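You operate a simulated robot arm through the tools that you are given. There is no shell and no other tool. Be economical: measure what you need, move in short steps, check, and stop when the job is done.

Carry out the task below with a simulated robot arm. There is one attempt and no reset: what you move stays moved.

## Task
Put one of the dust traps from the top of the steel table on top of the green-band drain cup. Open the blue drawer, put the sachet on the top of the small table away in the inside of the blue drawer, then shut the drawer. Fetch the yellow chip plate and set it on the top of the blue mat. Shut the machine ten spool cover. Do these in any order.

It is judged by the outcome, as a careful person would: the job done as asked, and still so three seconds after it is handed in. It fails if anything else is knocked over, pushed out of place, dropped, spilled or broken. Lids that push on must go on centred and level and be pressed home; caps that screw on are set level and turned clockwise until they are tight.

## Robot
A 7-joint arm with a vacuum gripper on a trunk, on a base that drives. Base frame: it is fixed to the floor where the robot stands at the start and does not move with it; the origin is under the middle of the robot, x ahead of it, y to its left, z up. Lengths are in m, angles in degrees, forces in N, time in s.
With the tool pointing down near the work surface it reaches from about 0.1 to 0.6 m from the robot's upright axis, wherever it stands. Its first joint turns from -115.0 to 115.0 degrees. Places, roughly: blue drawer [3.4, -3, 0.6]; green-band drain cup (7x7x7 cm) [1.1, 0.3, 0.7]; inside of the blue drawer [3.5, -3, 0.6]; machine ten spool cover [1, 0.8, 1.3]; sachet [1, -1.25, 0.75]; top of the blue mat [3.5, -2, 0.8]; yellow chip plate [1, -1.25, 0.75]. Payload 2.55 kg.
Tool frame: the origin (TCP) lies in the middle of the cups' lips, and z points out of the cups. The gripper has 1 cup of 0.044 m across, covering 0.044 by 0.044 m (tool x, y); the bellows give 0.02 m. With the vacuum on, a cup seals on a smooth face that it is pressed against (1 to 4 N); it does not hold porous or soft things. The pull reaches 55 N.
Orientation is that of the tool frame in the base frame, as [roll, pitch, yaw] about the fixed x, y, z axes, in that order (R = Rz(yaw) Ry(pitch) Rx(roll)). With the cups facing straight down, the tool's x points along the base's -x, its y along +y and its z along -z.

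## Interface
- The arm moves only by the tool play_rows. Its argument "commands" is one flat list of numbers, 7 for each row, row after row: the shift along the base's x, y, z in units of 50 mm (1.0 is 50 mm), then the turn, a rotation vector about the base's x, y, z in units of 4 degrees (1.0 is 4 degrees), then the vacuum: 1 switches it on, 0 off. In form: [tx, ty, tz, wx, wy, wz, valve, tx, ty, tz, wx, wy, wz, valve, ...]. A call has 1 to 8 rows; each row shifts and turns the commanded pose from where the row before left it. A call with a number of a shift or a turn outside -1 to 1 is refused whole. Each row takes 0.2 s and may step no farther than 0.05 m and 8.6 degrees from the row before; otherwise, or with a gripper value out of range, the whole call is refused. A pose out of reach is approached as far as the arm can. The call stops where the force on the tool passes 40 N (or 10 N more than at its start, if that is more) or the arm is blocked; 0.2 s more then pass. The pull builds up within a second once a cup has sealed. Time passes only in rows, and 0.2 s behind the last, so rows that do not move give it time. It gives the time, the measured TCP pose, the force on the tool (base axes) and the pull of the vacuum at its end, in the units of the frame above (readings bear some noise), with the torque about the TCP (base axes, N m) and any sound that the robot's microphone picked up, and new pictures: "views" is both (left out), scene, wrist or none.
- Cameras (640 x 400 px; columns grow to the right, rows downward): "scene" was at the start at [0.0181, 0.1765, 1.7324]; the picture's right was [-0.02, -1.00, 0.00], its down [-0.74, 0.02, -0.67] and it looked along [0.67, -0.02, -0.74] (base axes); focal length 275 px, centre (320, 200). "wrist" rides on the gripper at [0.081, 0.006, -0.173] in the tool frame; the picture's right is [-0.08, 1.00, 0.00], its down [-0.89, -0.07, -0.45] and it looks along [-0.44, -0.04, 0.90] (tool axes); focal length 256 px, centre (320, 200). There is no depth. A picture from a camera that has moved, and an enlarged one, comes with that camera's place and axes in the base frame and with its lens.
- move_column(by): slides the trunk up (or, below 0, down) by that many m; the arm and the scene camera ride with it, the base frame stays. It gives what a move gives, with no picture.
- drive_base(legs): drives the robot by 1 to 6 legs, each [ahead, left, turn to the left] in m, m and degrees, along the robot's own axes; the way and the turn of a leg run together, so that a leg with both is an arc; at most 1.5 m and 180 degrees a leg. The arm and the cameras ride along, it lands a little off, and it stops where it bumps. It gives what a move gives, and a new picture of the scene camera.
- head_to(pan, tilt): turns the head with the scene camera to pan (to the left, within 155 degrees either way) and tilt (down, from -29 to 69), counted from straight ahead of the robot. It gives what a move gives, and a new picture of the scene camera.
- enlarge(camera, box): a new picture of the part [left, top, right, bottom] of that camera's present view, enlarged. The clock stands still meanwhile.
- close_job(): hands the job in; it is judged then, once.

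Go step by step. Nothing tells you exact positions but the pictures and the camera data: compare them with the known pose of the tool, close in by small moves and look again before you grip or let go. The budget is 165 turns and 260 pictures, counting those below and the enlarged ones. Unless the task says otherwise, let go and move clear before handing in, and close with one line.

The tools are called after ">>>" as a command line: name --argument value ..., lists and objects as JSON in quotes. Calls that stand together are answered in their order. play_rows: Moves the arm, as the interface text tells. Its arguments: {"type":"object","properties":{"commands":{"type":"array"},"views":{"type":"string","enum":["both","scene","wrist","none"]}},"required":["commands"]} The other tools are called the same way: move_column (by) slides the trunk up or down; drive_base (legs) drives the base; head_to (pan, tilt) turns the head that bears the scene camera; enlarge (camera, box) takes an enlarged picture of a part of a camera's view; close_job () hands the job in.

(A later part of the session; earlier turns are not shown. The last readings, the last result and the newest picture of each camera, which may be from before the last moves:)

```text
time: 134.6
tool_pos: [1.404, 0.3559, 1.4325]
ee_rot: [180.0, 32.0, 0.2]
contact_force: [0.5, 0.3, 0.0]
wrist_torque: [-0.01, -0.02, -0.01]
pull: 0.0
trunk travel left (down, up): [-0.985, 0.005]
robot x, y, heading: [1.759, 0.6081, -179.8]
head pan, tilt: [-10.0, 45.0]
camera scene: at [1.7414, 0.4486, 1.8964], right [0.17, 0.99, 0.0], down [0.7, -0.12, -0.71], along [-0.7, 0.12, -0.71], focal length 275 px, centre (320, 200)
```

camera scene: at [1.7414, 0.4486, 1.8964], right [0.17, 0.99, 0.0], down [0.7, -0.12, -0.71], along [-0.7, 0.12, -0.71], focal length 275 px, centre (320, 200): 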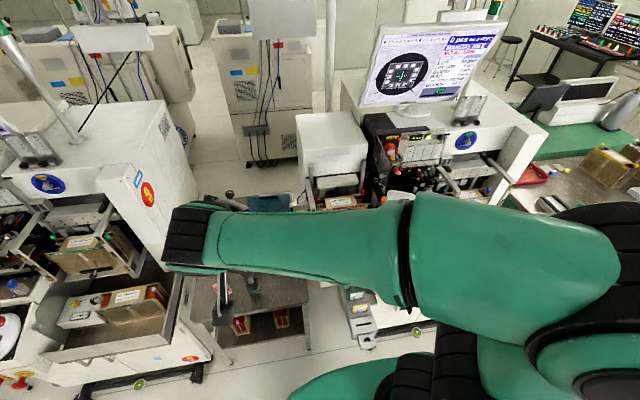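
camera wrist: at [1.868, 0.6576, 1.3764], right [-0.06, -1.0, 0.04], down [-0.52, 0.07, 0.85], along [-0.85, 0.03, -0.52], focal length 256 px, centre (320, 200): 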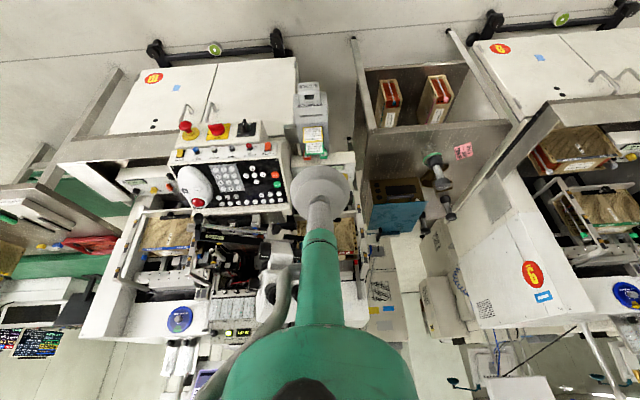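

>>> play_rows --commands '[-0.6, 0.6, 0, 0, 0, 0, 0, -0.6, 0.6, 0, 0, 0, 0, 0, -0.6, 0.6, 0, 0, 0, 0, 0, -0.6, 0.6, 0, 0, 0, 0, 0, -0.6, 0.6, 0, 0, 0, 0, 0, -0.6, 0.6, 0, 0, 0, 0, 0]'

```text
time: 136.0
tool_pos: [1.2211, 0.5364, 1.4315]
ee_rot: [-179.9, 32.0, 0.1]
contact_force: [0.1, -0.9, -0.4]
wrist_torque: [-0.02, -0.01, 0.02]
pull: 0.1
trunk travel left (down, up): [-0.985, 0.005]
robot x, y, heading: [1.7633, 0.6091, -180.2]
head pan, tilt: [-10.0, 45.0]
camera scene: at [1.7388, 0.4493, 1.8964], right [0.17, 0.99, 0.0], down [0.7, -0.12, -0.71], along [-0.7, 0.12, -0.71], focal length 275 px, centre (320, 200)
camera wrist: at [1.3811, 0.5299, 1.5358], right [-0.06, -1.0, 0.04], down [-0.52, 0.07, 0.85], along [-0.85, 0.03, -0.52], focal length 256 px, centre (320, 200)
```

scene: 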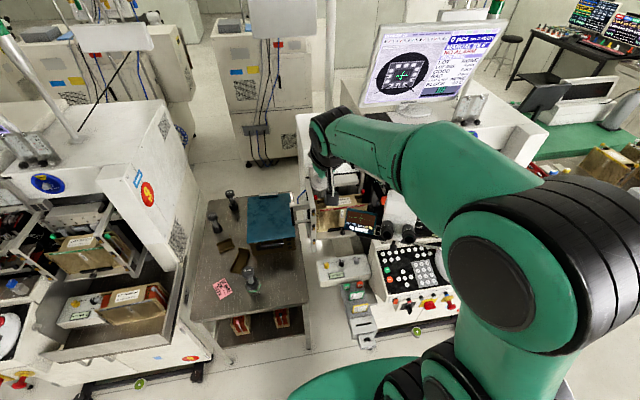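
wrist: 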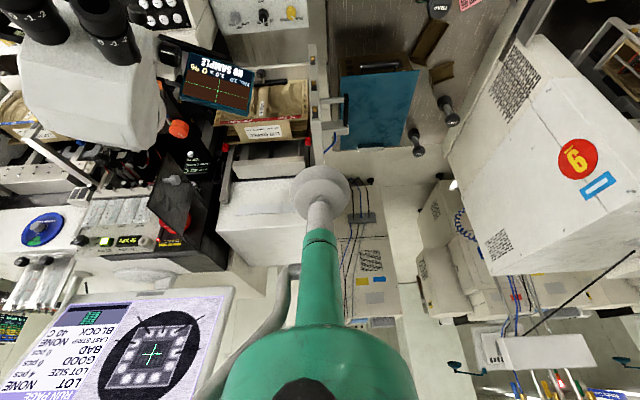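

>>> enlarge --camera "wrist" --box '[120, 110, 260, 260]'

```text
2.67 times, centred on (190, 185) of wrist
camera zoom: at [1.3811, 0.5299, 1.5358], right [-0.06, -1.0, 0.04], down [-0.52, 0.07, 0.85], along [-0.85, 0.03, -0.52], focal length 683 px, centre (667, 240)
```

zoom: 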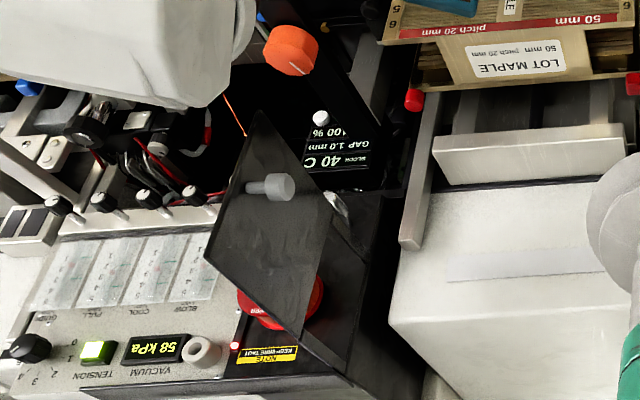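

>>> play_rows --commands '[-0.62, 0.6, 0, 0, 0, 0, 0, -0.62, 0.6, 0, 0, 0, 0, 0, -0.62, 0.6, 0, 0, 0, 0, 0, -0.62, 0.6, 0, 0, 0, 0, 0, -0.62, 0.6, 0, 0, 0, 0, 0, -0.62, 0.6, 0, 0, 0, 0, 0, -0.62, 0.6, 0, 0, 0, 0, 0]'

```text
time: 137.6
tool_pos: [1.0118, 0.748, 1.4219]
ee_rot: [-179.9, 32.0, 0.2]
contact_force: [-1.3, 0.3, -0.3]
wrist_torque: [-0.03, -0.02, 0.02]
pull: 0.1
out of reach, approached as far as the arm can: row 7
trunk travel left (down, up): [-0.985, 0.005]
robot x, y, heading: [1.7625, 0.6112, -179.8]
head pan, tilt: [-10.0, 45.0]
camera scene: at [1.7377, 0.4505, 1.8965], right [0.17, 0.99, 0.0], down [0.7, -0.12, -0.71], along [-0.7, 0.12, -0.71], focal length 275 px, centre (320, 200)
camera wrist: at [1.1724, 0.7408, 1.5259], right [-0.07, -1.0, 0.04], down [-0.52, 0.07, 0.85], along [-0.85, 0.03, -0.52], focal length 256 px, centre (320, 200)
```

scene: 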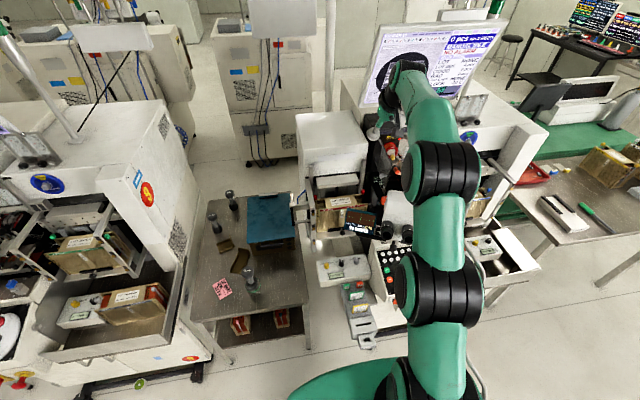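
wrist: 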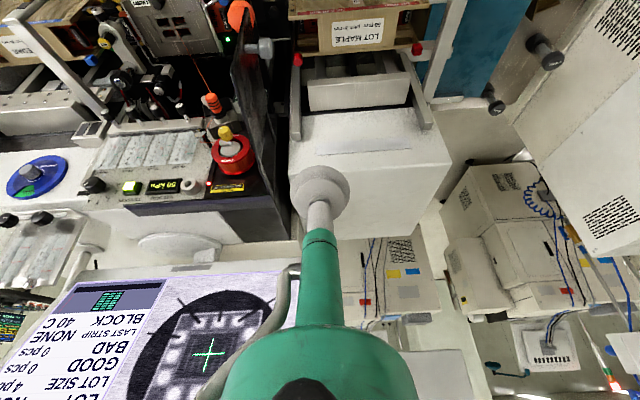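

I'm near full reach; I'll pull the arm back 0.1 m and drive the base 0.1 m closer.

>>> play_rows --commands '[0.8, -0.2, 0, 0, 0, 0, 0, 0.8, -0.2, 0, 0, 0, 0, 0, 0.5, 0, 0, 0, 0, 0, 0]' --views "none"

>>> drive_base --legs '[[0.1, 0, 0]]'

>>> play_rows --commands '[0, 0, -0.6, 0, 0, 0, 0, 0, 0, -0.6, 0, 0, 0, 0, -0.2, 0, -0.6, 0, 0, 0, 0, -0.2, 0, -0.4, 0, 0, 0, 0]'

```text
time: 138.4
tool_pos: [1.1235, 0.7256, 1.4244]
ee_rot: [-179.9, 32.2, 0.0]
contact_force: [0.5, 0.4, -0.4]
wrist_torque: [0.04, 0.05, -0.03]
pull: 0.1
trunk travel left (down, up): [-0.985, 0.005]
robot x, y, heading: [1.7587, 0.6087, -180.0]
head pan, tilt: [-10.0, 45.0]
```

```text
time: 139.5
tool_pos: [1.0217, 0.7255, 1.4248]
ee_rot: [-179.9, 32.1, 0.0]
contact_force: [0.9, -0.3, 0.2]
wrist_torque: [0.0, -0.01, 0.02]
pull: 0.0
trunk travel left (down, up): [-0.985, 0.005]
robot x, y, heading: [1.663, 0.6106, -180.1]
head pan, tilt: [-10.0, 45.0]
camera scene: at [1.6417, 0.4485, 1.8964], right [0.17, 0.98, 0.0], down [0.7, -0.12, -0.71], along [-0.7, 0.12, -0.71], focal length 275 px, centre (320, 200)
```

scene: 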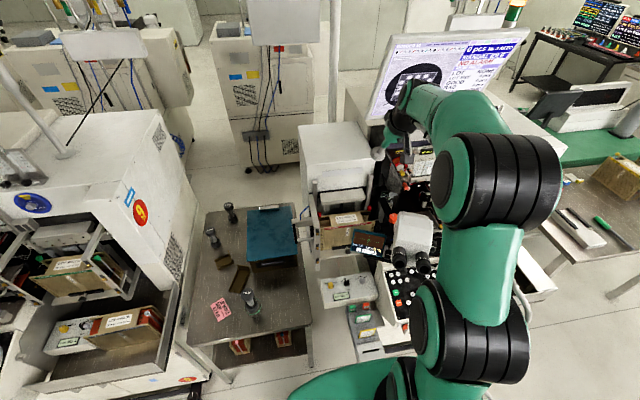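

```text
time: 140.5
tool_pos: [1.0011, 0.7265, 1.3122]
ee_rot: [-179.8, 32.0, 0.1]
contact_force: [-0.6, -0.5, -0.1]
wrist_torque: [-0.01, -0.03, 0.0]
pull: 0.0
trunk travel left (down, up): [-0.985, 0.005]
robot x, y, heading: [1.6613, 0.6083, -179.8]
head pan, tilt: [-10.0, 45.0]
camera scene: at [1.6408, 0.4485, 1.8964], right [0.17, 0.98, 0.0], down [0.7, -0.12, -0.71], along [-0.7, 0.12, -0.71], focal length 275 px, centre (320, 200)
camera wrist: at [1.1617, 0.7203, 1.4161], right [-0.07, -1.0, 0.04], down [-0.52, 0.07, 0.85], along [-0.85, 0.04, -0.52], focal length 256 px, centre (320, 200)
```

scene: 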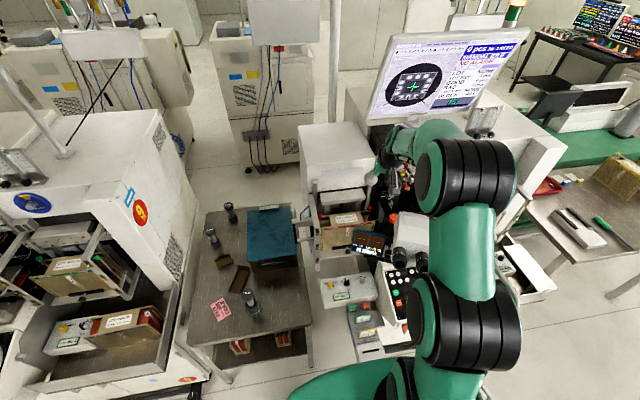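
wrist: 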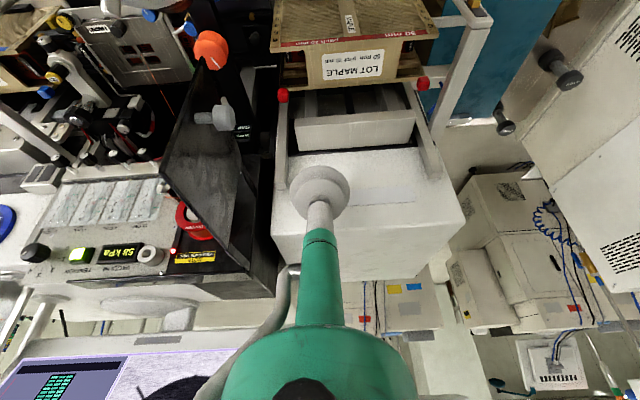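

Lowering beside the flap, then pushing toward +y.

>>> play_rows --commands '[-0.4, 0, -0.7, 0, 0, 0, 0, 0, 0.7, 0, 0, 0, 0, 0, 0, 0.7, 0, 0, 0, 0, 0]'

```text
time: 141.3
tool_pos: [0.9821, 0.7975, 1.2789]
ee_rot: [-180.0, 32.1, 0.1]
contact_force: [0.0, 0.8, 0.2]
wrist_torque: [0.0, -0.02, 0.03]
pull: 0.1
trunk travel left (down, up): [-0.985, 0.005]
robot x, y, heading: [1.6649, 0.6052, -179.9]
head pan, tilt: [-10.0, 45.0]
camera scene: at [1.6409, 0.4499, 1.8965], right [0.17, 0.98, 0.0], down [0.7, -0.12, -0.71], along [-0.7, 0.12, -0.71], focal length 275 px, centre (320, 200)
camera wrist: at [1.1412, 0.7914, 1.3825], right [-0.07, -1.0, 0.04], down [-0.52, 0.07, 0.85], along [-0.85, 0.04, -0.52], focal length 256 px, centre (320, 200)
```

scene: 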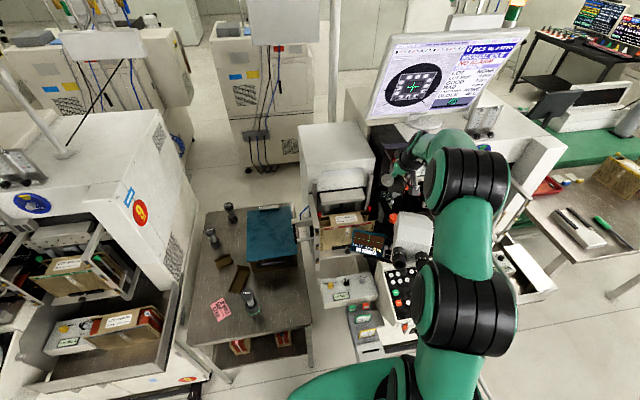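
wrist: 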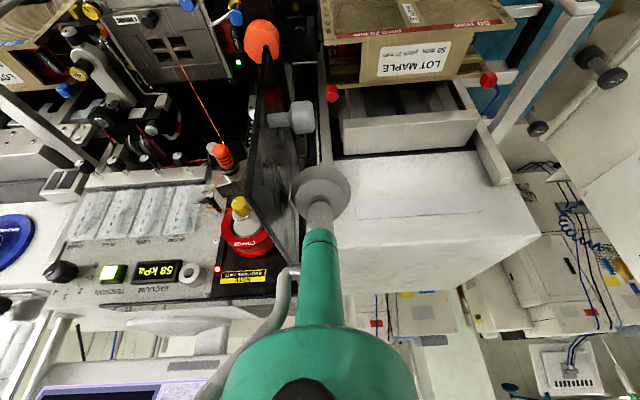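

>>> play_rows --commands '[0, 0.4, 0, 0, 0, 0, 0, 0, 0.4, 0, 0, 0, 0, 0, 0, 0.4, 0, 0, 0, 0, 0]' --views "wrist"

```text
time: 142.1
tool_pos: [0.9818, 0.8586, 1.2793]
ee_rot: [-179.9, 32.1, 0.2]
contact_force: [0.2, 0.2, -0.4]
wrist_torque: [0.01, 0.05, 0.02]
pull: 0.0
trunk travel left (down, up): [-0.985, 0.005]
robot x, y, heading: [1.6591, 0.6089, -179.9]
head pan, tilt: [-10.0, 45.0]
camera wrist: at [1.1413, 0.8511, 1.3835], right [-0.07, -1.0, 0.04], down [-0.52, 0.07, 0.85], along [-0.85, 0.04, -0.52], focal length 256 px, centre (320, 200)
```

wrist: 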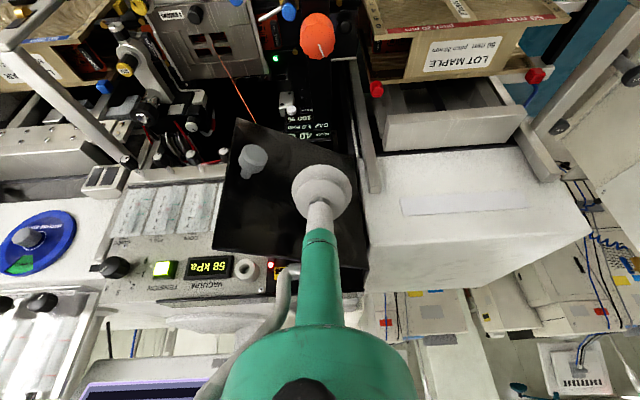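

It is swinging. Continuing along the arc.

>>> play_rows --commands '[-0.1, 0.5, 0, 0, 0, 0, 0, -0.3, 0.5, 0, 0, 0, 0, 0, -0.3, 0.2, 0, 0, 0, 0, 0]' --views "wrist"

```text
time: 142.9
tool_pos: [0.949, 0.9162, 1.2798]
ee_rot: [-179.8, 32.1, 0.1]
contact_force: [4.7, -0.3, -0.1]
wrist_torque: [0.03, 0.01, -0.01]
pull: 0.0
trunk travel left (down, up): [-0.985, 0.005]
robot x, y, heading: [1.6604, 0.6099, -180.0]
head pan, tilt: [-10.0, 45.0]
camera wrist: at [1.1091, 0.9101, 1.3825], right [-0.07, -1.0, 0.04], down [-0.52, 0.07, 0.85], along [-0.85, 0.04, -0.52], focal length 256 px, centre (320, 200)
```

wrist: 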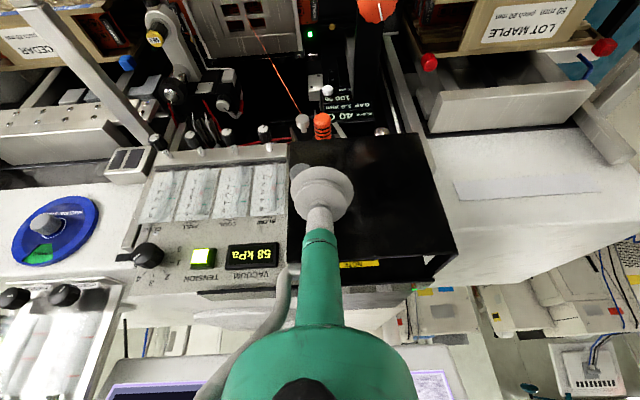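

>>> play_rows --commands '[-0.15, 0.05, 0, 0, 0, 0, 0, -0.15, 0, 0, 0, 0, 0, 0, -0.1, 0, 0, 0, 0, 0, 0]' --views "wrist"

```text
time: 143.8
tool_pos: [0.9406, 0.9199, 1.2696]
ee_rot: [179.4, 30.5, -0.3]
contact_force: [20.3, 0.4, 4.4]
wrist_torque: [-0.01, 0.56, 0.06]
pull: 0.0
trunk travel left (down, up): [-0.985, 0.005]
robot x, y, heading: [1.6625, 0.6124, 179.9]
head pan, tilt: [-10.0, 45.0]
stopped in row 3: the force on the tool passed its limit (the readings are from after the stop); the commanded pose is now the measured one
camera wrist: at [1.0989, 0.914, 1.3777], right [-0.07, -1.0, 0.05], down [-0.54, 0.08, 0.84], along [-0.84, 0.03, -0.55], focal length 256 px, centre (320, 200)
```

wrist: 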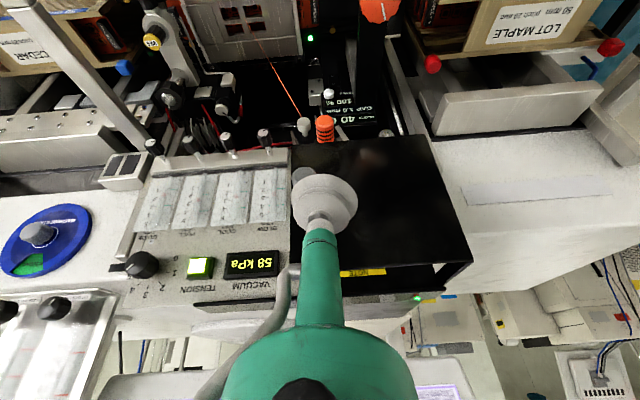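

Force rose and a green light shows; it looks shut. Backing off to check.

>>> play_rows --commands '[0.5, 0, 0.2, 0, 0, 0, 0, 0.6, 0, 0.5, 0, 0, 0, 0, 0, -0.3, 0.8, 0, 0, 0, 0, 0, -0.8, 0.5, 0, 0, 0, 0, 0.5, -0.8, 0.2, 0, 0, 0, 0, 0.6, -0.7, 0, 0, 0, 0, 0]'

>>> enlarge --camera "wrist" --box '[100, 110, 320, 280]'

```text
time: 145.2
tool_pos: [1.0452, 0.7873, 1.3758]
ee_rot: [179.5, 30.9, -0.2]
contact_force: [-0.3, -0.1, -0.8]
wrist_torque: [0.03, 0.0, -0.02]
pull: 0.1
trunk travel left (down, up): [-0.985, 0.005]
robot x, y, heading: [1.6636, 0.6066, 180.1]
head pan, tilt: [-10.0, 45.0]
camera scene: at [1.6436, 0.4464, 1.8962], right [0.17, 0.98, 0.0], down [0.7, -0.12, -0.71], along [-0.7, 0.12, -0.71], focal length 275 px, centre (320, 200)
camera wrist: at [1.2033, 0.782, 1.4832], right [-0.07, -1.0, 0.05], down [-0.54, 0.08, 0.84], along [-0.84, 0.03, -0.54], focal length 256 px, centre (320, 200)
```

scene: 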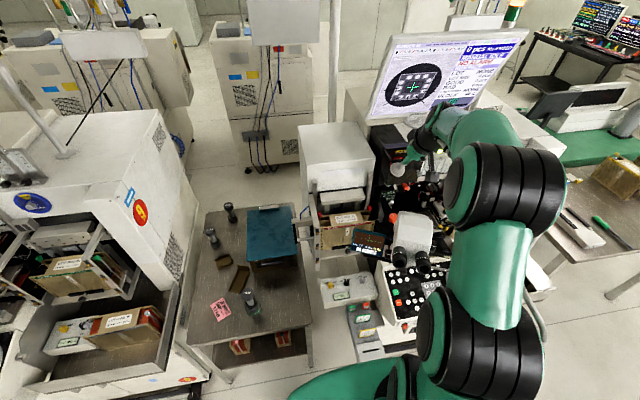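
wrist: 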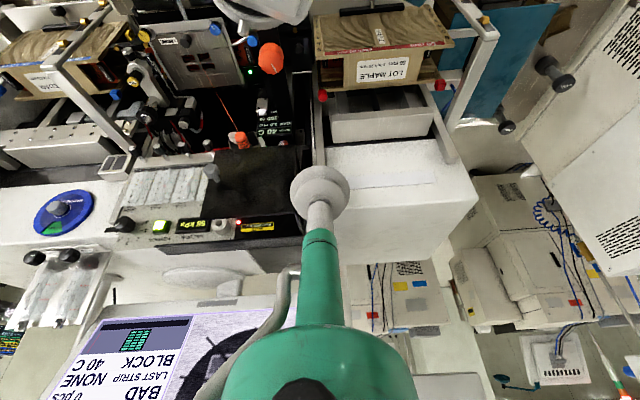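

```text
2.35 times, centred on (210, 195) of wrist
camera zoom: at [1.2033, 0.782, 1.4832], right [-0.07, -1.0, 0.05], down [-0.54, 0.08, 0.84], along [-0.84, 0.03, -0.54], focal length 602 px, centre (579, 212)
```

zoom: 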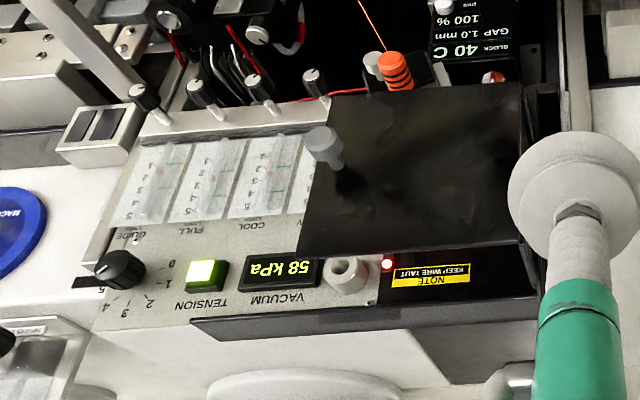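

>>> play_rows --commands '[0.6, -0.6, 0.3, 0, 0, 0, 0, 0.6, -0.6, 0.2, 0, 0, 0, 0, 0.6, -0.6, 0, 0, 0, 0, 0, 0.6, -0.6, 0, 0, 0, 0, 0, 0.6, -0.6, 0, 0, 0, 0, 0, 0.6, -0.6, 0, 0, 0, 0, 0]' --views "none"

>>> head_to --pan -25 --tilt 35

>>> enlarge --camera "scene" --box '[290, 130, 390, 220]'

>>> enlarge --camera "wrist" --box '[60, 130, 220, 260]'

```text
time: 146.6
tool_pos: [1.2268, 0.6094, 1.4053]
ee_rot: [179.5, 30.9, -0.3]
contact_force: [-0.4, 0.6, -0.9]
wrist_torque: [0.0, 0.02, -0.02]
pull: 0.0
trunk travel left (down, up): [-0.985, 0.005]
robot x, y, heading: [1.6618, 0.6095, 180.0]
head pan, tilt: [-10.0, 45.0]
```

```text
time: 147.3
tool_pos: [1.2257, 0.61, 1.4049]
ee_rot: [179.4, 30.7, -0.4]
contact_force: [-0.1, 0.5, 0.0]
wrist_torque: [-0.03, -0.06, 0.03]
pull: 0.1
trunk travel left (down, up): [-0.985, 0.005]
robot x, y, heading: [1.6655, 0.6082, 179.7]
head pan, tilt: [-25.0, 35.0]
camera scene: at [1.6417, 0.4716, 1.9111], right [0.42, 0.91, 0.0], down [0.52, -0.24, -0.82], along [-0.74, 0.35, -0.57], focal length 275 px, centre (320, 200)
```

scene: 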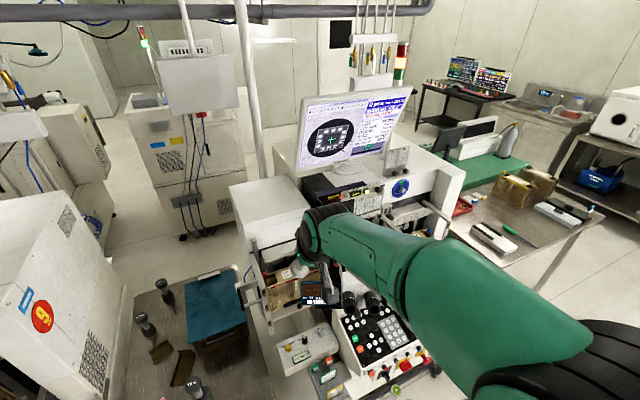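

```text
4.44 times, centred on (340, 175) of scene
camera zoom: at [1.6417, 0.4716, 1.9111], right [0.42, 0.91, 0.0], down [0.52, -0.24, -0.82], along [-0.74, 0.35, -0.57], focal length 1223 px, centre (231, 311)
```

zoom: 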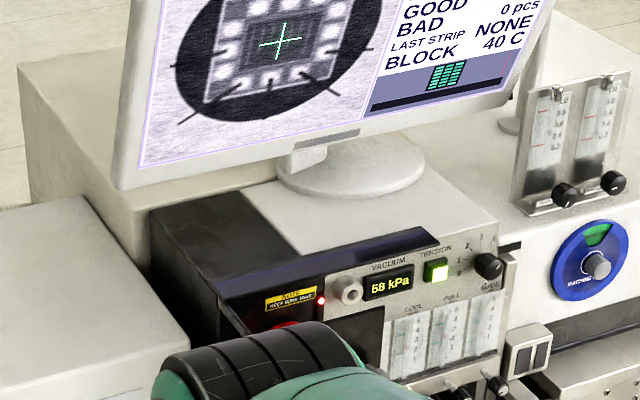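

```text
3.08 times, centred on (140, 195) of wrist
camera zoom: at [1.3822, 0.6051, 1.513], right [-0.07, -1.0, 0.05], down [-0.54, 0.08, 0.84], along [-0.84, 0.03, -0.54], focal length 788 px, centre (874, 215)
```

zoom: 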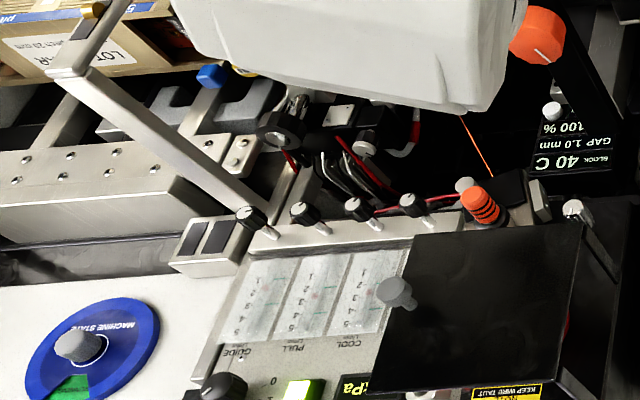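

The cover is shut, flush with the frame. Now to the small table near (1,−1.25): back out and go there.

>>> drive_base --legs '[[-0.45, 0, 0], [0, 1.3, 0], [0, 0.5, 0]]'

>>> move_column --by -0.16

>>> head_to --pan 0 --tilt 40

```text
time: 158.6
tool_pos: [1.6763, -1.176, 1.4054]
ee_rot: [179.5, 30.8, 1.0]
contact_force: [-0.4, -0.5, 0.8]
wrist_torque: [-0.03, -0.03, 0.0]
pull: 0.0
trunk travel left (down, up): [-0.985, 0.005]
robot x, y, heading: [2.1141, -1.1719, -178.7]
head pan, tilt: [-25.0, 35.0]
camera scene: at [2.0953, -1.3067, 1.9112], right [0.4, 0.91, 0.0], down [0.52, -0.23, -0.82], along [-0.75, 0.33, -0.57], focal length 275 px, centre (320, 200)
```

scene: 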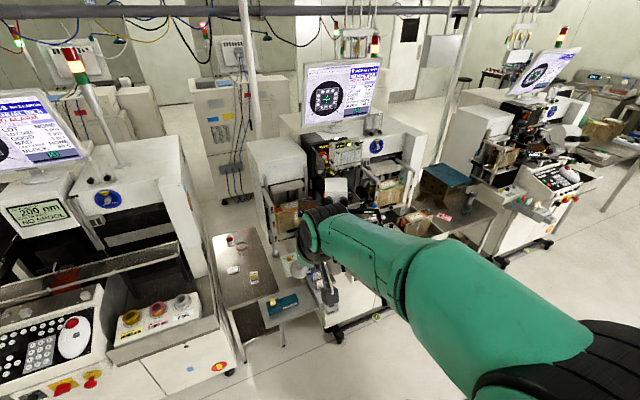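

```text
time: 160.4
tool_pos: [1.6761, -1.1765, 1.2455]
ee_rot: [179.6, 30.8, 0.9]
contact_force: [0.0, -0.1, -0.5]
wrist_torque: [-0.03, -0.01, 0.0]
pull: 0.0
trunk travel left (down, up): [-0.825, 0.165]
robot x, y, heading: [2.1103, -1.1702, -178.6]
head pan, tilt: [-25.0, 35.0]
```

```text
time: 161.3
tool_pos: [1.6749, -1.1774, 1.2466]
ee_rot: [179.4, 30.7, 1.0]
contact_force: [0.1, -0.6, 0.0]
wrist_torque: [0.04, 0.01, 0.03]
pull: 0.1
trunk travel left (down, up): [-0.825, 0.165]
robot x, y, heading: [2.1139, -1.1694, -179.0]
head pan, tilt: [0.0, 40.0]
camera scene: at [2.0909, -1.3442, 1.7436], right [-0.02, 1.0, 0.0], down [0.64, 0.01, -0.77], along [-0.77, -0.02, -0.64], focal length 275 px, centre (320, 200)
```

scene: 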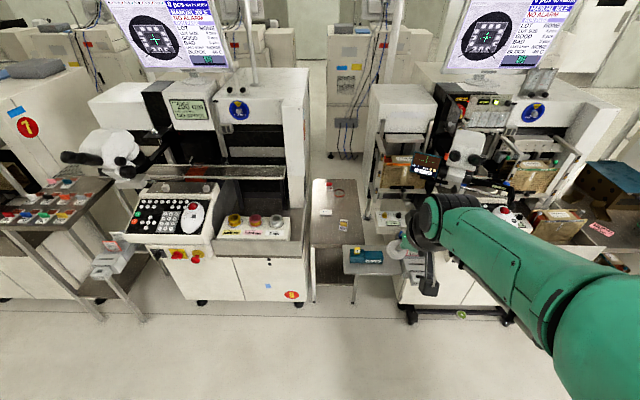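

>>> enlarge --camera "scene" --box '[290, 160, 430, 310]'

>>> head_to --pan 155 --tilt 25

```text
2.67 times, centred on (360, 235) of scene
camera zoom: at [2.0909, -1.3442, 1.7436], right [-0.02, 1.0, 0.0], down [0.64, 0.01, -0.77], along [-0.77, -0.02, -0.64], focal length 734 px, centre (213, 107)
```

zoom: 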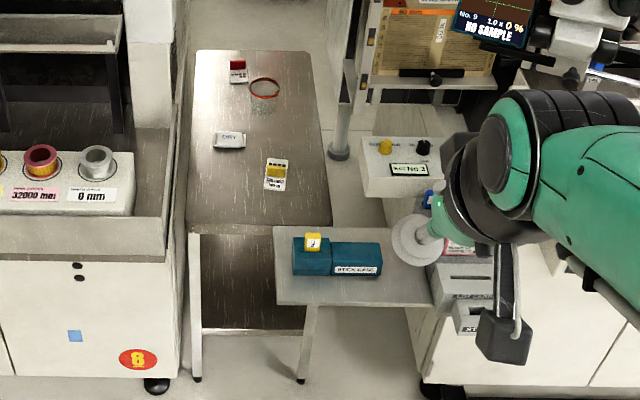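

```text
time: 163.7
tool_pos: [1.6763, -1.1765, 1.2446]
ee_rot: [179.6, 30.7, 1.0]
contact_force: [0.2, 0.1, -0.3]
wrist_torque: [0.0, -0.01, -0.03]
pull: 0.1
trunk travel left (down, up): [-0.825, 0.165]
robot x, y, heading: [2.1088, -1.1691, -178.6]
head pan, tilt: [154.7, 25.0]
camera scene: at [2.26, -1.3802, 1.7669], right [-0.41, -0.91, 0.0], down [-0.39, 0.17, -0.91], along [0.83, -0.37, -0.42], focal length 275 px, centre (320, 200)
```

scene: 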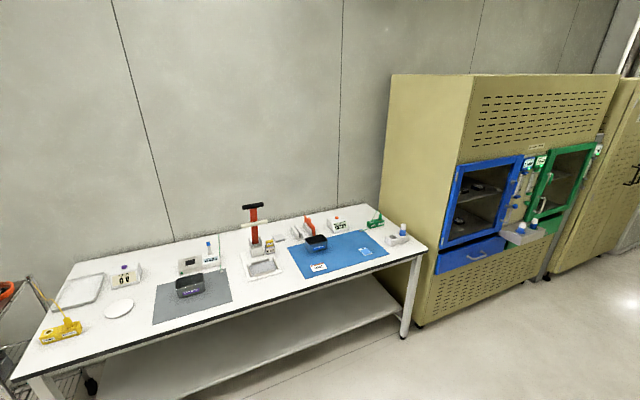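

I see on the small table a DRY sachet near (1.0,−1.34) and a yellow card-like plate near (1.09,−1.25). The blue mat bench and blue drawer cabinet are behind me. First level the tool, approach and look closely.

>>> play_rows --commands '[0, -0.3, 0, 0, -1, 0, 0, 0, -0.3, 0, 0, -1, 0, 0, 0, -0.3, 0, 0, -1, 0, 0, 0, -0.3, 0, 0, -1, 0, 0, 0, -0.3, 0, 0, -1, 0, 0, 0, -0.3, 0, 0, -1, 0, 0, 0, 0, 0, 0, -1, 0, 0, 0, 0, 0, 0.1, -0.7, -0.2, 0]' --views "none"

>>> drive_base --legs '[[0, 0.15, -1], [0.45, 0, 0]]'

>>> head_to --pan 0 --tilt 50

>>> enlarge --camera "wrist" --box '[0, 0, 640, 400]'

```text
time: 165.5
tool_pos: [1.6893, -1.2617, 1.1499]
ee_rot: [179.4, -0.2, -0.1]
contact_force: [0.4, 0.5, 0.9]
wrist_torque: [-0.01, -0.02, 0.01]
pull: 0.1
out of reach, approached as far as the arm can: row 5, 6, 7, 8
trunk travel left (down, up): [-0.825, 0.165]
robot x, y, heading: [2.1153, -1.1696, -178.8]
head pan, tilt: [154.7, 25.0]
```

```text
time: 169.2
tool_pos: [1.2385, -1.3933, 1.1498]
ee_rot: [179.3, -0.1, -1.9]
contact_force: [-0.6, 0.3, -0.2]
wrist_torque: [0.04, -0.02, 0.0]
pull: 0.0
trunk travel left (down, up): [-0.825, 0.165]
robot x, y, heading: [1.665, -1.3123, 179.0]
head pan, tilt: [154.7, 25.0]
camera scene: at [1.8047, -1.5308, 1.767], right [-0.44, -0.9, 0.0], down [-0.38, 0.19, -0.91], along [0.81, -0.4, -0.42], focal length 275 px, centre (320, 200)
```

scene: 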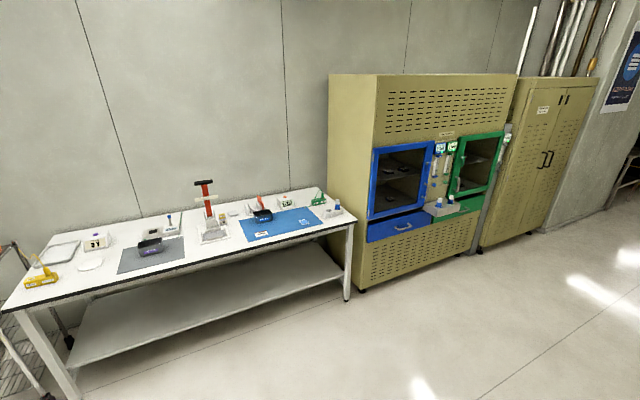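

```text
time: 171.6
tool_pos: [1.2394, -1.3937, 1.1504]
ee_rot: [179.4, -0.1, -1.9]
contact_force: [-0.1, 0.1, -0.7]
wrist_torque: [-0.02, 0.02, 0.01]
pull: 0.1
trunk travel left (down, up): [-0.825, 0.165]
robot x, y, heading: [1.6653, -1.3079, 179.1]
head pan, tilt: [0.0, 50.0]
camera scene: at [1.6456, -1.4892, 1.7294], right [0.01, 1.0, 0.0], down [0.77, -0.01, -0.64], along [-0.64, 0.01, -0.77], focal length 275 px, centre (320, 200)
```

scene: 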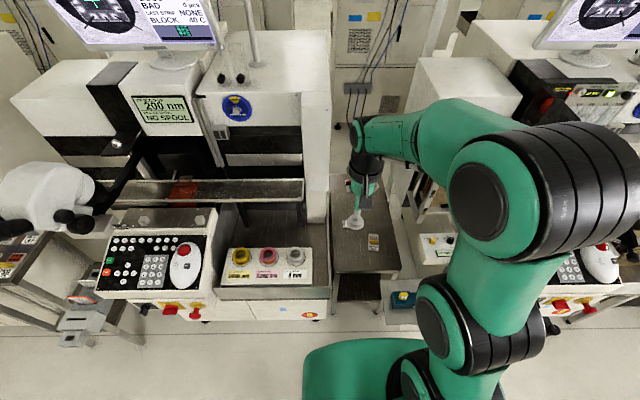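

```text
1.00 times, centred on (320, 200) of wrist
camera zoom: at [1.319, -1.4017, 1.3238], right [-0.11, -0.99, 0.01], down [-0.89, 0.11, 0.44], along [-0.44, 0.04, -0.9], focal length 256 px, centre (320, 200)
```

zoom: 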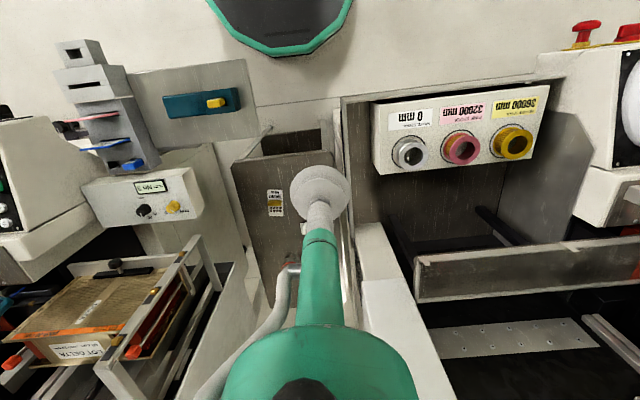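

>>> play_rows --commands '[-0.3, 0.9, -0.2, 0.1, 0, 0.3, 0, -0.3, 0.9, -0.2, 0, 0, 0.2, 0, -0.2, 0.9, -0.3, 0, 0, 0, 0, 0, 0.6, -0.3, 0, 0, 0, 0]' --views "wrist"

>>> enlarge --camera "wrist" --box '[240, 120, 440, 280]'

```text
time: 172.6
tool_pos: [1.2004, -1.2285, 1.1041]
ee_rot: [179.8, -0.1, 0.1]
contact_force: [-0.3, -0.5, -0.3]
wrist_torque: [-0.05, 0.02, 0.01]
pull: 0.0
trunk travel left (down, up): [-0.825, 0.165]
robot x, y, heading: [1.6672, -1.3147, 178.9]
head pan, tilt: [0.0, 50.0]
camera wrist: at [1.2808, -1.234, 1.2766], right [-0.08, -1.0, 0.0], down [-0.89, 0.07, 0.44], along [-0.44, 0.03, -0.9], focal length 256 px, centre (320, 200)
```

wrist: 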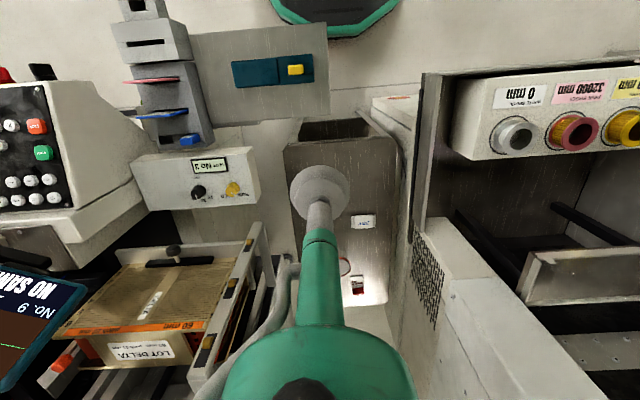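

```text
2.50 times, centred on (340, 200) of wrist
camera zoom: at [1.2808, -1.234, 1.2766], right [-0.08, -1.0, 0.0], down [-0.89, 0.07, 0.44], along [-0.44, 0.03, -0.9], focal length 640 px, centre (270, 200)
```

zoom: 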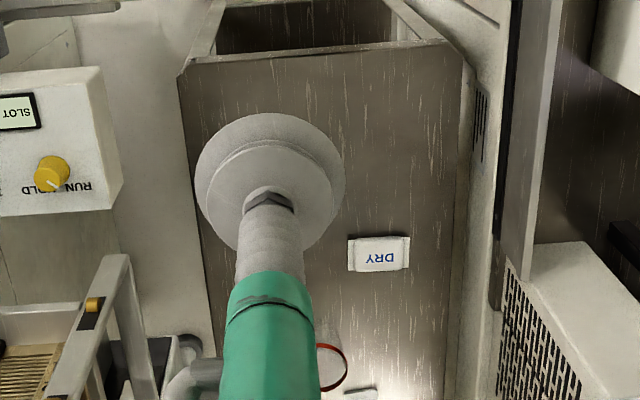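

The table top is nearer z≈0.66: sachet ≈ (0.91,−1.33), plate ≈ (1.0,−1.24). I need to be a bit closer and lower the trunk for reach.

>>> drive_base --legs '[[0.1, 0.05, 0]]'

>>> play_rows --commands '[0, 0.2, 0, 0, 0, 0, 0]'

>>> enlarge --camera "wrist" --box '[240, 120, 440, 280]'

```text
time: 173.8
tool_pos: [1.0974, -1.2755, 1.1034]
ee_rot: [179.7, -0.1, -0.1]
contact_force: [0.0, -0.7, 0.3]
wrist_torque: [0.05, -0.02, -0.03]
pull: 0.1
trunk travel left (down, up): [-0.825, 0.165]
robot x, y, heading: [1.5613, -1.3566, 179.0]
head pan, tilt: [0.0, 50.0]
camera scene: at [1.542, -1.5358, 1.7294], right [0.02, 1.0, 0.0], down [0.77, -0.01, -0.64], along [-0.64, 0.01, -0.77], focal length 275 px, centre (320, 200)
```

scene: 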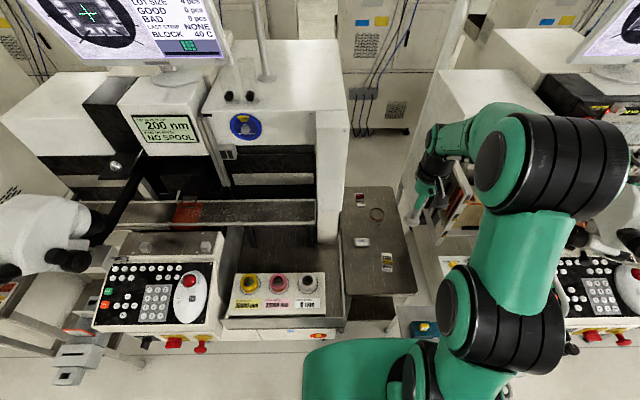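

```text
time: 174.2
tool_pos: [1.0988, -1.2647, 1.1037]
ee_rot: [179.9, -0.1, 0.1]
contact_force: [0.0, 0.1, 0.5]
wrist_torque: [-0.04, 0.01, -0.01]
pull: 0.1
trunk travel left (down, up): [-0.825, 0.165]
robot x, y, heading: [1.562, -1.3585, 179.2]
head pan, tilt: [0.0, 50.0]
camera scene: at [1.5435, -1.5345, 1.7296], right [0.02, 1.0, 0.0], down [0.77, -0.01, -0.64], along [-0.64, 0.01, -0.77], focal length 275 px, centre (320, 200)
camera wrist: at [1.1788, -1.2709, 1.2774], right [-0.08, -1.0, 0.0], down [-0.89, 0.07, 0.44], along [-0.44, 0.03, -0.9], focal length 256 px, centre (320, 200)
```

scene: 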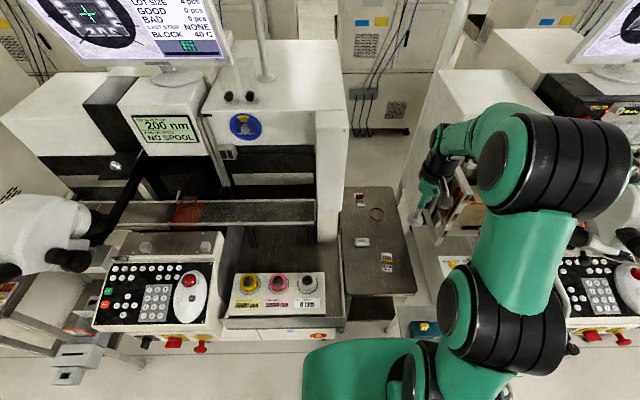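
wrist: 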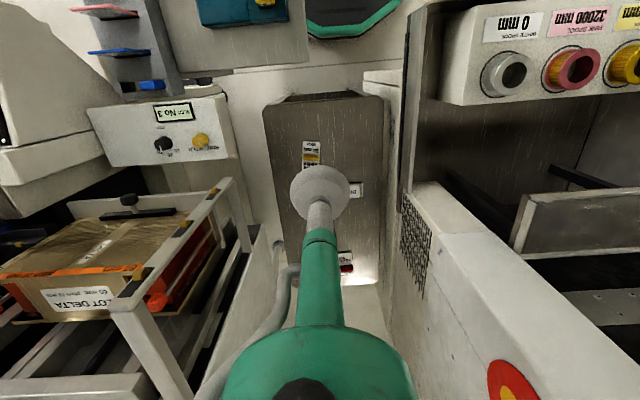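

```text
2.50 times, centred on (340, 200) of wrist
camera zoom: at [1.1788, -1.2709, 1.2774], right [-0.08, -1.0, 0.0], down [-0.89, 0.07, 0.44], along [-0.44, 0.03, -0.9], focal length 640 px, centre (270, 200)
```

zoom: 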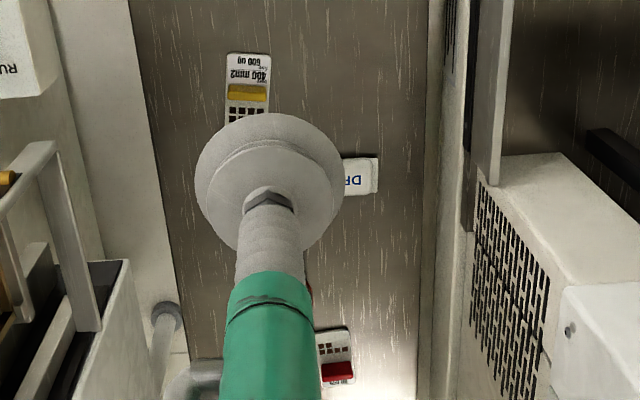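

>>> enlarge --camera "scene" --box '[340, 180, 420, 290]'

>>> enlarge --camera "scene" --box '[345, 225, 405, 285]'

>>> enlarge --camera "wrist" --box '[290, 130, 370, 200]'

```text
3.64 times, centred on (380, 235) of scene
camera zoom: at [1.5435, -1.5345, 1.7296], right [0.02, 1.0, 0.0], down [0.77, -0.01, -0.64], along [-0.64, 0.01, -0.77], focal length 1001 px, centre (102, 73)
```

zoom: 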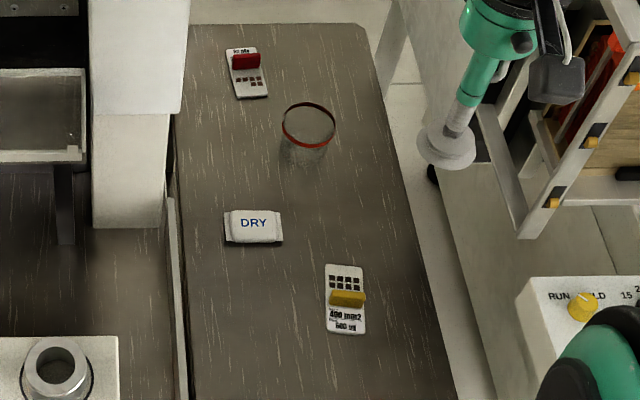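

```text
6.67 times, centred on (375, 255) of scene
camera zoom: at [1.5435, -1.5345, 1.7296], right [0.02, 1.0, 0.0], down [0.77, -0.01, -0.64], along [-0.64, 0.01, -0.77], focal length 1834 px, centre (-47, -167)
```

zoom: 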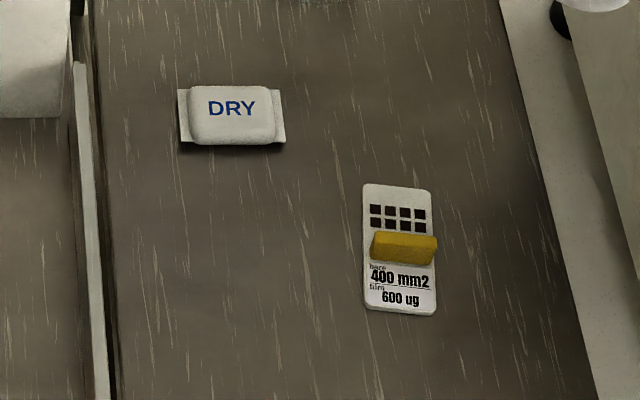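

```text
5.71 times, centred on (330, 165) of wrist
camera zoom: at [1.1788, -1.2709, 1.2774], right [-0.08, -1.0, 0.0], down [-0.89, 0.07, 0.44], along [-0.44, 0.03, -0.9], focal length 1463 px, centre (263, 400)
```

zoom: 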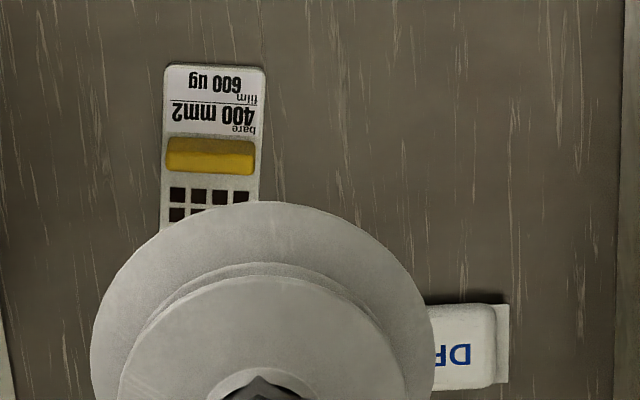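

I see the plate: white card 5×9 cm with a yellow grip bar; its flat text end is centred about (1.02,−1.241,0.66). I'll descend above it, checking clearances.

>>> play_rows --commands '[-0.5, 0.15, -0.7, 0, 0, 0, 0, -0.5, 0.15, -0.8, 0, 0, 0, 0, -0.5, 0.15, -0.8, 0, 0, 0, 0, 0, 0, -0.9, 0, 0, 0, 0, 0, 0, -0.9, 0, 0, 0, 0]'

>>> enlarge --camera "wrist" --box '[260, 90, 380, 210]'

```text
time: 175.4
tool_pos: [1.0214, -1.2395, 0.8973]
ee_rot: [179.9, -0.1, 0.0]
contact_force: [-0.5, 0.0, -0.6]
wrist_torque: [-0.02, -0.05, 0.01]
pull: 0.1
trunk travel left (down, up): [-0.825, 0.165]
robot x, y, heading: [1.5625, -1.3604, 179.3]
head pan, tilt: [0.0, 50.0]
camera scene: at [1.5411, -1.535, 1.7295], right [0.02, 1.0, 0.0], down [0.77, -0.01, -0.64], along [-0.64, 0.01, -0.77], focal length 275 px, centre (320, 200)
camera wrist: at [1.1019, -1.2456, 1.0706], right [-0.08, -1.0, 0.0], down [-0.89, 0.07, 0.44], along [-0.44, 0.03, -0.9], focal length 256 px, centre (320, 200)
```

scene: 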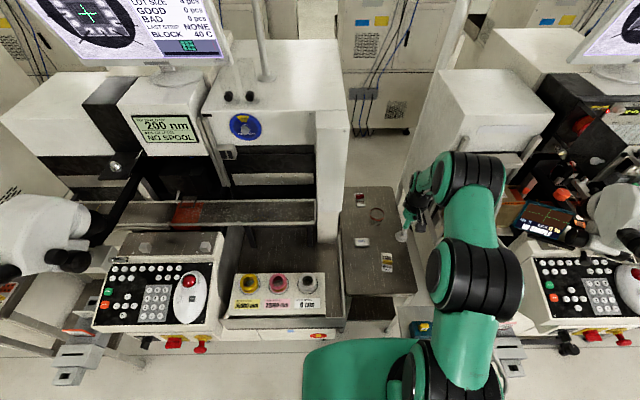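
wrist: 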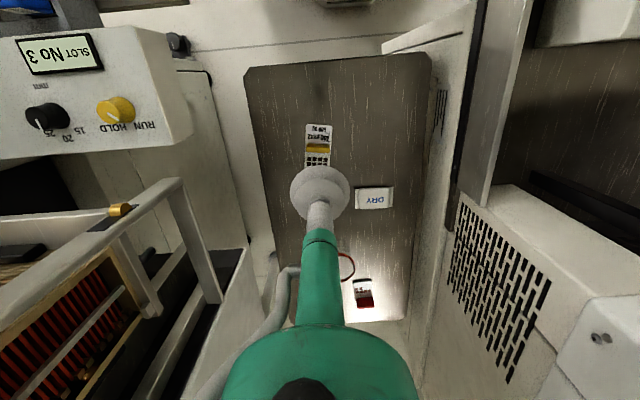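

```text
3.33 times, centred on (320, 150) of wrist
camera zoom: at [1.1019, -1.2456, 1.0706], right [-0.08, -1.0, 0.0], down [-0.89, 0.07, 0.44], along [-0.44, 0.03, -0.9], focal length 853 px, centre (320, 367)
```

zoom: 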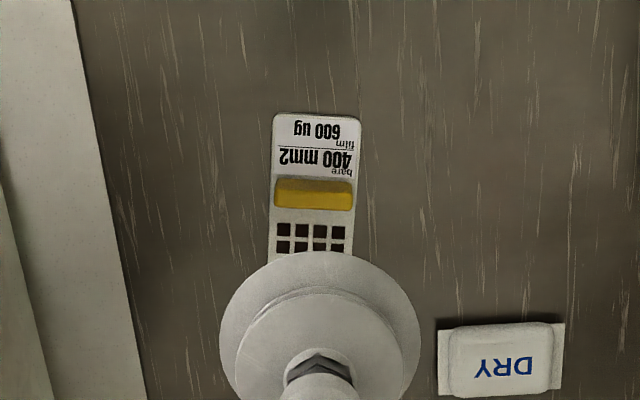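

>>> play_rows --commands '[-0.07, 0.02, -0.9, 0, 0, 0, 0, 0, 0, -0.9, 0, 0, 0, 0, 0, 0, -0.9, 0, 0, 0, 0, 0, 0, -0.9, 0, 0, 0, 0]' --views "none"

>>> enlarge --camera "wrist" --box '[260, 110, 380, 210]'

>>> enlarge --camera "scene" --box '[345, 180, 445, 300]'

```text
time: 176.4
tool_pos: [1.0173, -1.2411, 0.7162]
ee_rot: [179.8, 0.0, 0.0]
contact_force: [-0.7, -0.2, 0.5]
wrist_torque: [0.04, -0.02, 0.0]
pull: 0.1
trunk travel left (down, up): [-0.825, 0.165]
robot x, y, heading: [1.5659, -1.3586, 179.1]
head pan, tilt: [0.0, 50.0]
```

```text
4.00 times, centred on (320, 160) of wrist
camera zoom: at [1.099, -1.2462, 0.8891], right [-0.08, -1.0, 0.0], down [-0.89, 0.07, 0.45], along [-0.44, 0.03, -0.9], focal length 1024 px, centre (320, 360)
```

zoom: 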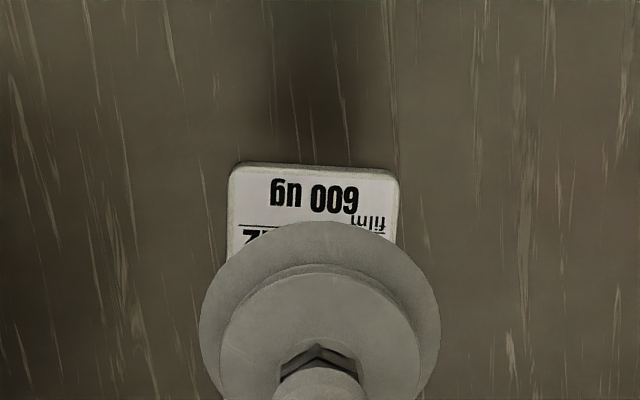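

```text
3.33 times, centred on (395, 240) of scene
camera zoom: at [1.5421, -1.535, 1.7296], right [0.02, 1.0, 0.0], down [0.77, -0.01, -0.64], along [-0.64, 0.01, -0.77], focal length 917 px, centre (70, 67)
```

zoom: 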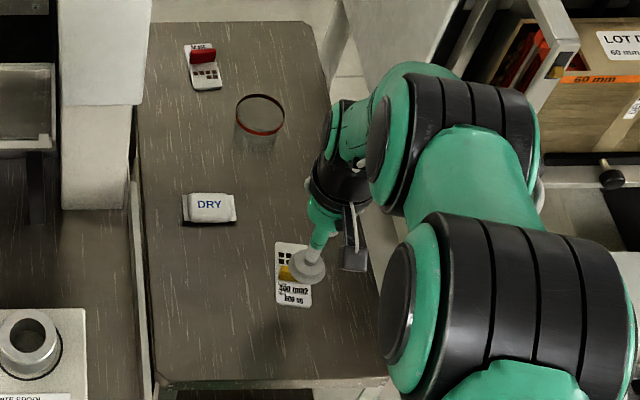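

Cross-checking, the plate surface is nearer z≈0.63. Lowering gently with vacuum on, onto the text area.

>>> play_rows --commands '[-0.1, 0.03, -0.7, 0, 0, 0, 1, 0, 0, -0.6, 0, 0, 0, 1, 0, 0, -0.2, 0, 0, 0, 1, 0, 0, -0.1, 0, 0, 0, 1, 0, 0, 0, 0, 0, 0, 1]' --views "none"

>>> enlarge --camera "wrist" --box '[260, 110, 380, 210]'

```text
time: 177.6
tool_pos: [1.0145, -1.2399, 0.639]
ee_rot: [179.7, -0.1, -0.1]
contact_force: [0.2, 0.0, -0.5]
wrist_torque: [0.0, 0.04, -0.01]
pull: 0.1
trunk travel left (down, up): [-0.825, 0.165]
robot x, y, heading: [1.5653, -1.3628, 179.3]
head pan, tilt: [0.0, 50.0]
```

```text
4.00 times, centred on (320, 160) of wrist
camera zoom: at [1.0952, -1.2456, 0.8125], right [-0.08, -1.0, 0.0], down [-0.89, 0.07, 0.44], along [-0.44, 0.03, -0.9], focal length 1024 px, centre (320, 360)
```

zoom: 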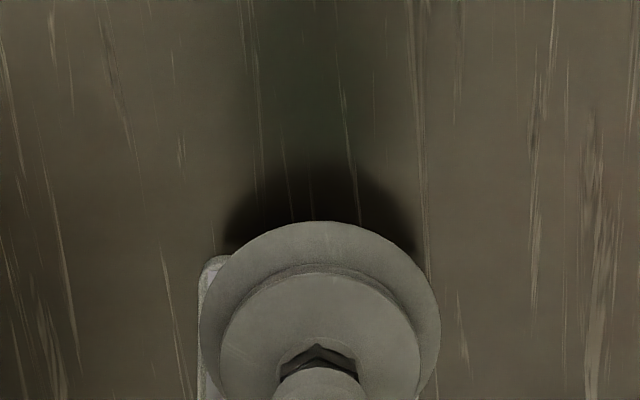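

>>> play_rows --commands '[-0.05, 0, -0.08, 0, 0, 0, 1, 0, 0, -0.08, 0, 0, 0, 1, 0, 0, -0.06, 0, 0, 0, 1, 0, 0, 0, 0, 0, 0, 1, 0, 0, 0, 0, 0, 0, 1]' --views "none"

```text
time: 178.8
tool_pos: [1.0114, -1.2391, 0.6275]
ee_rot: [179.8, -0.2, -0.2]
contact_force: [1.2, 0.9, 0.0]
wrist_torque: [-0.03, -0.01, 0.0]
pull: 0.0
trunk travel left (down, up): [-0.825, 0.165]
robot x, y, heading: [1.5639, -1.3607, 179.2]
head pan, tilt: [0.0, 50.0]
```

>>> play_rows --commands '[0, 0, -0.06, 0, 0, 0, 1, 0, 0, -0.06, 0, 0, 0, 1, 0, 0, 0, 0, 0, 0, 1, 0, 0, 0, 0, 0, 0, 1]' --views "none"

```text
time: 179.8
tool_pos: [1.0051, -1.238, 0.6273]
ee_rot: [-180.0, 0.6, -0.1]
contact_force: [0.7, 0.2, -0.7]
wrist_torque: [0.03, 0.01, 0.02]
pull: 0.0
trunk travel left (down, up): [-0.825, 0.165]
robot x, y, heading: [1.5632, -1.3589, 179.0]
head pan, tilt: [0.0, 50.0]
```

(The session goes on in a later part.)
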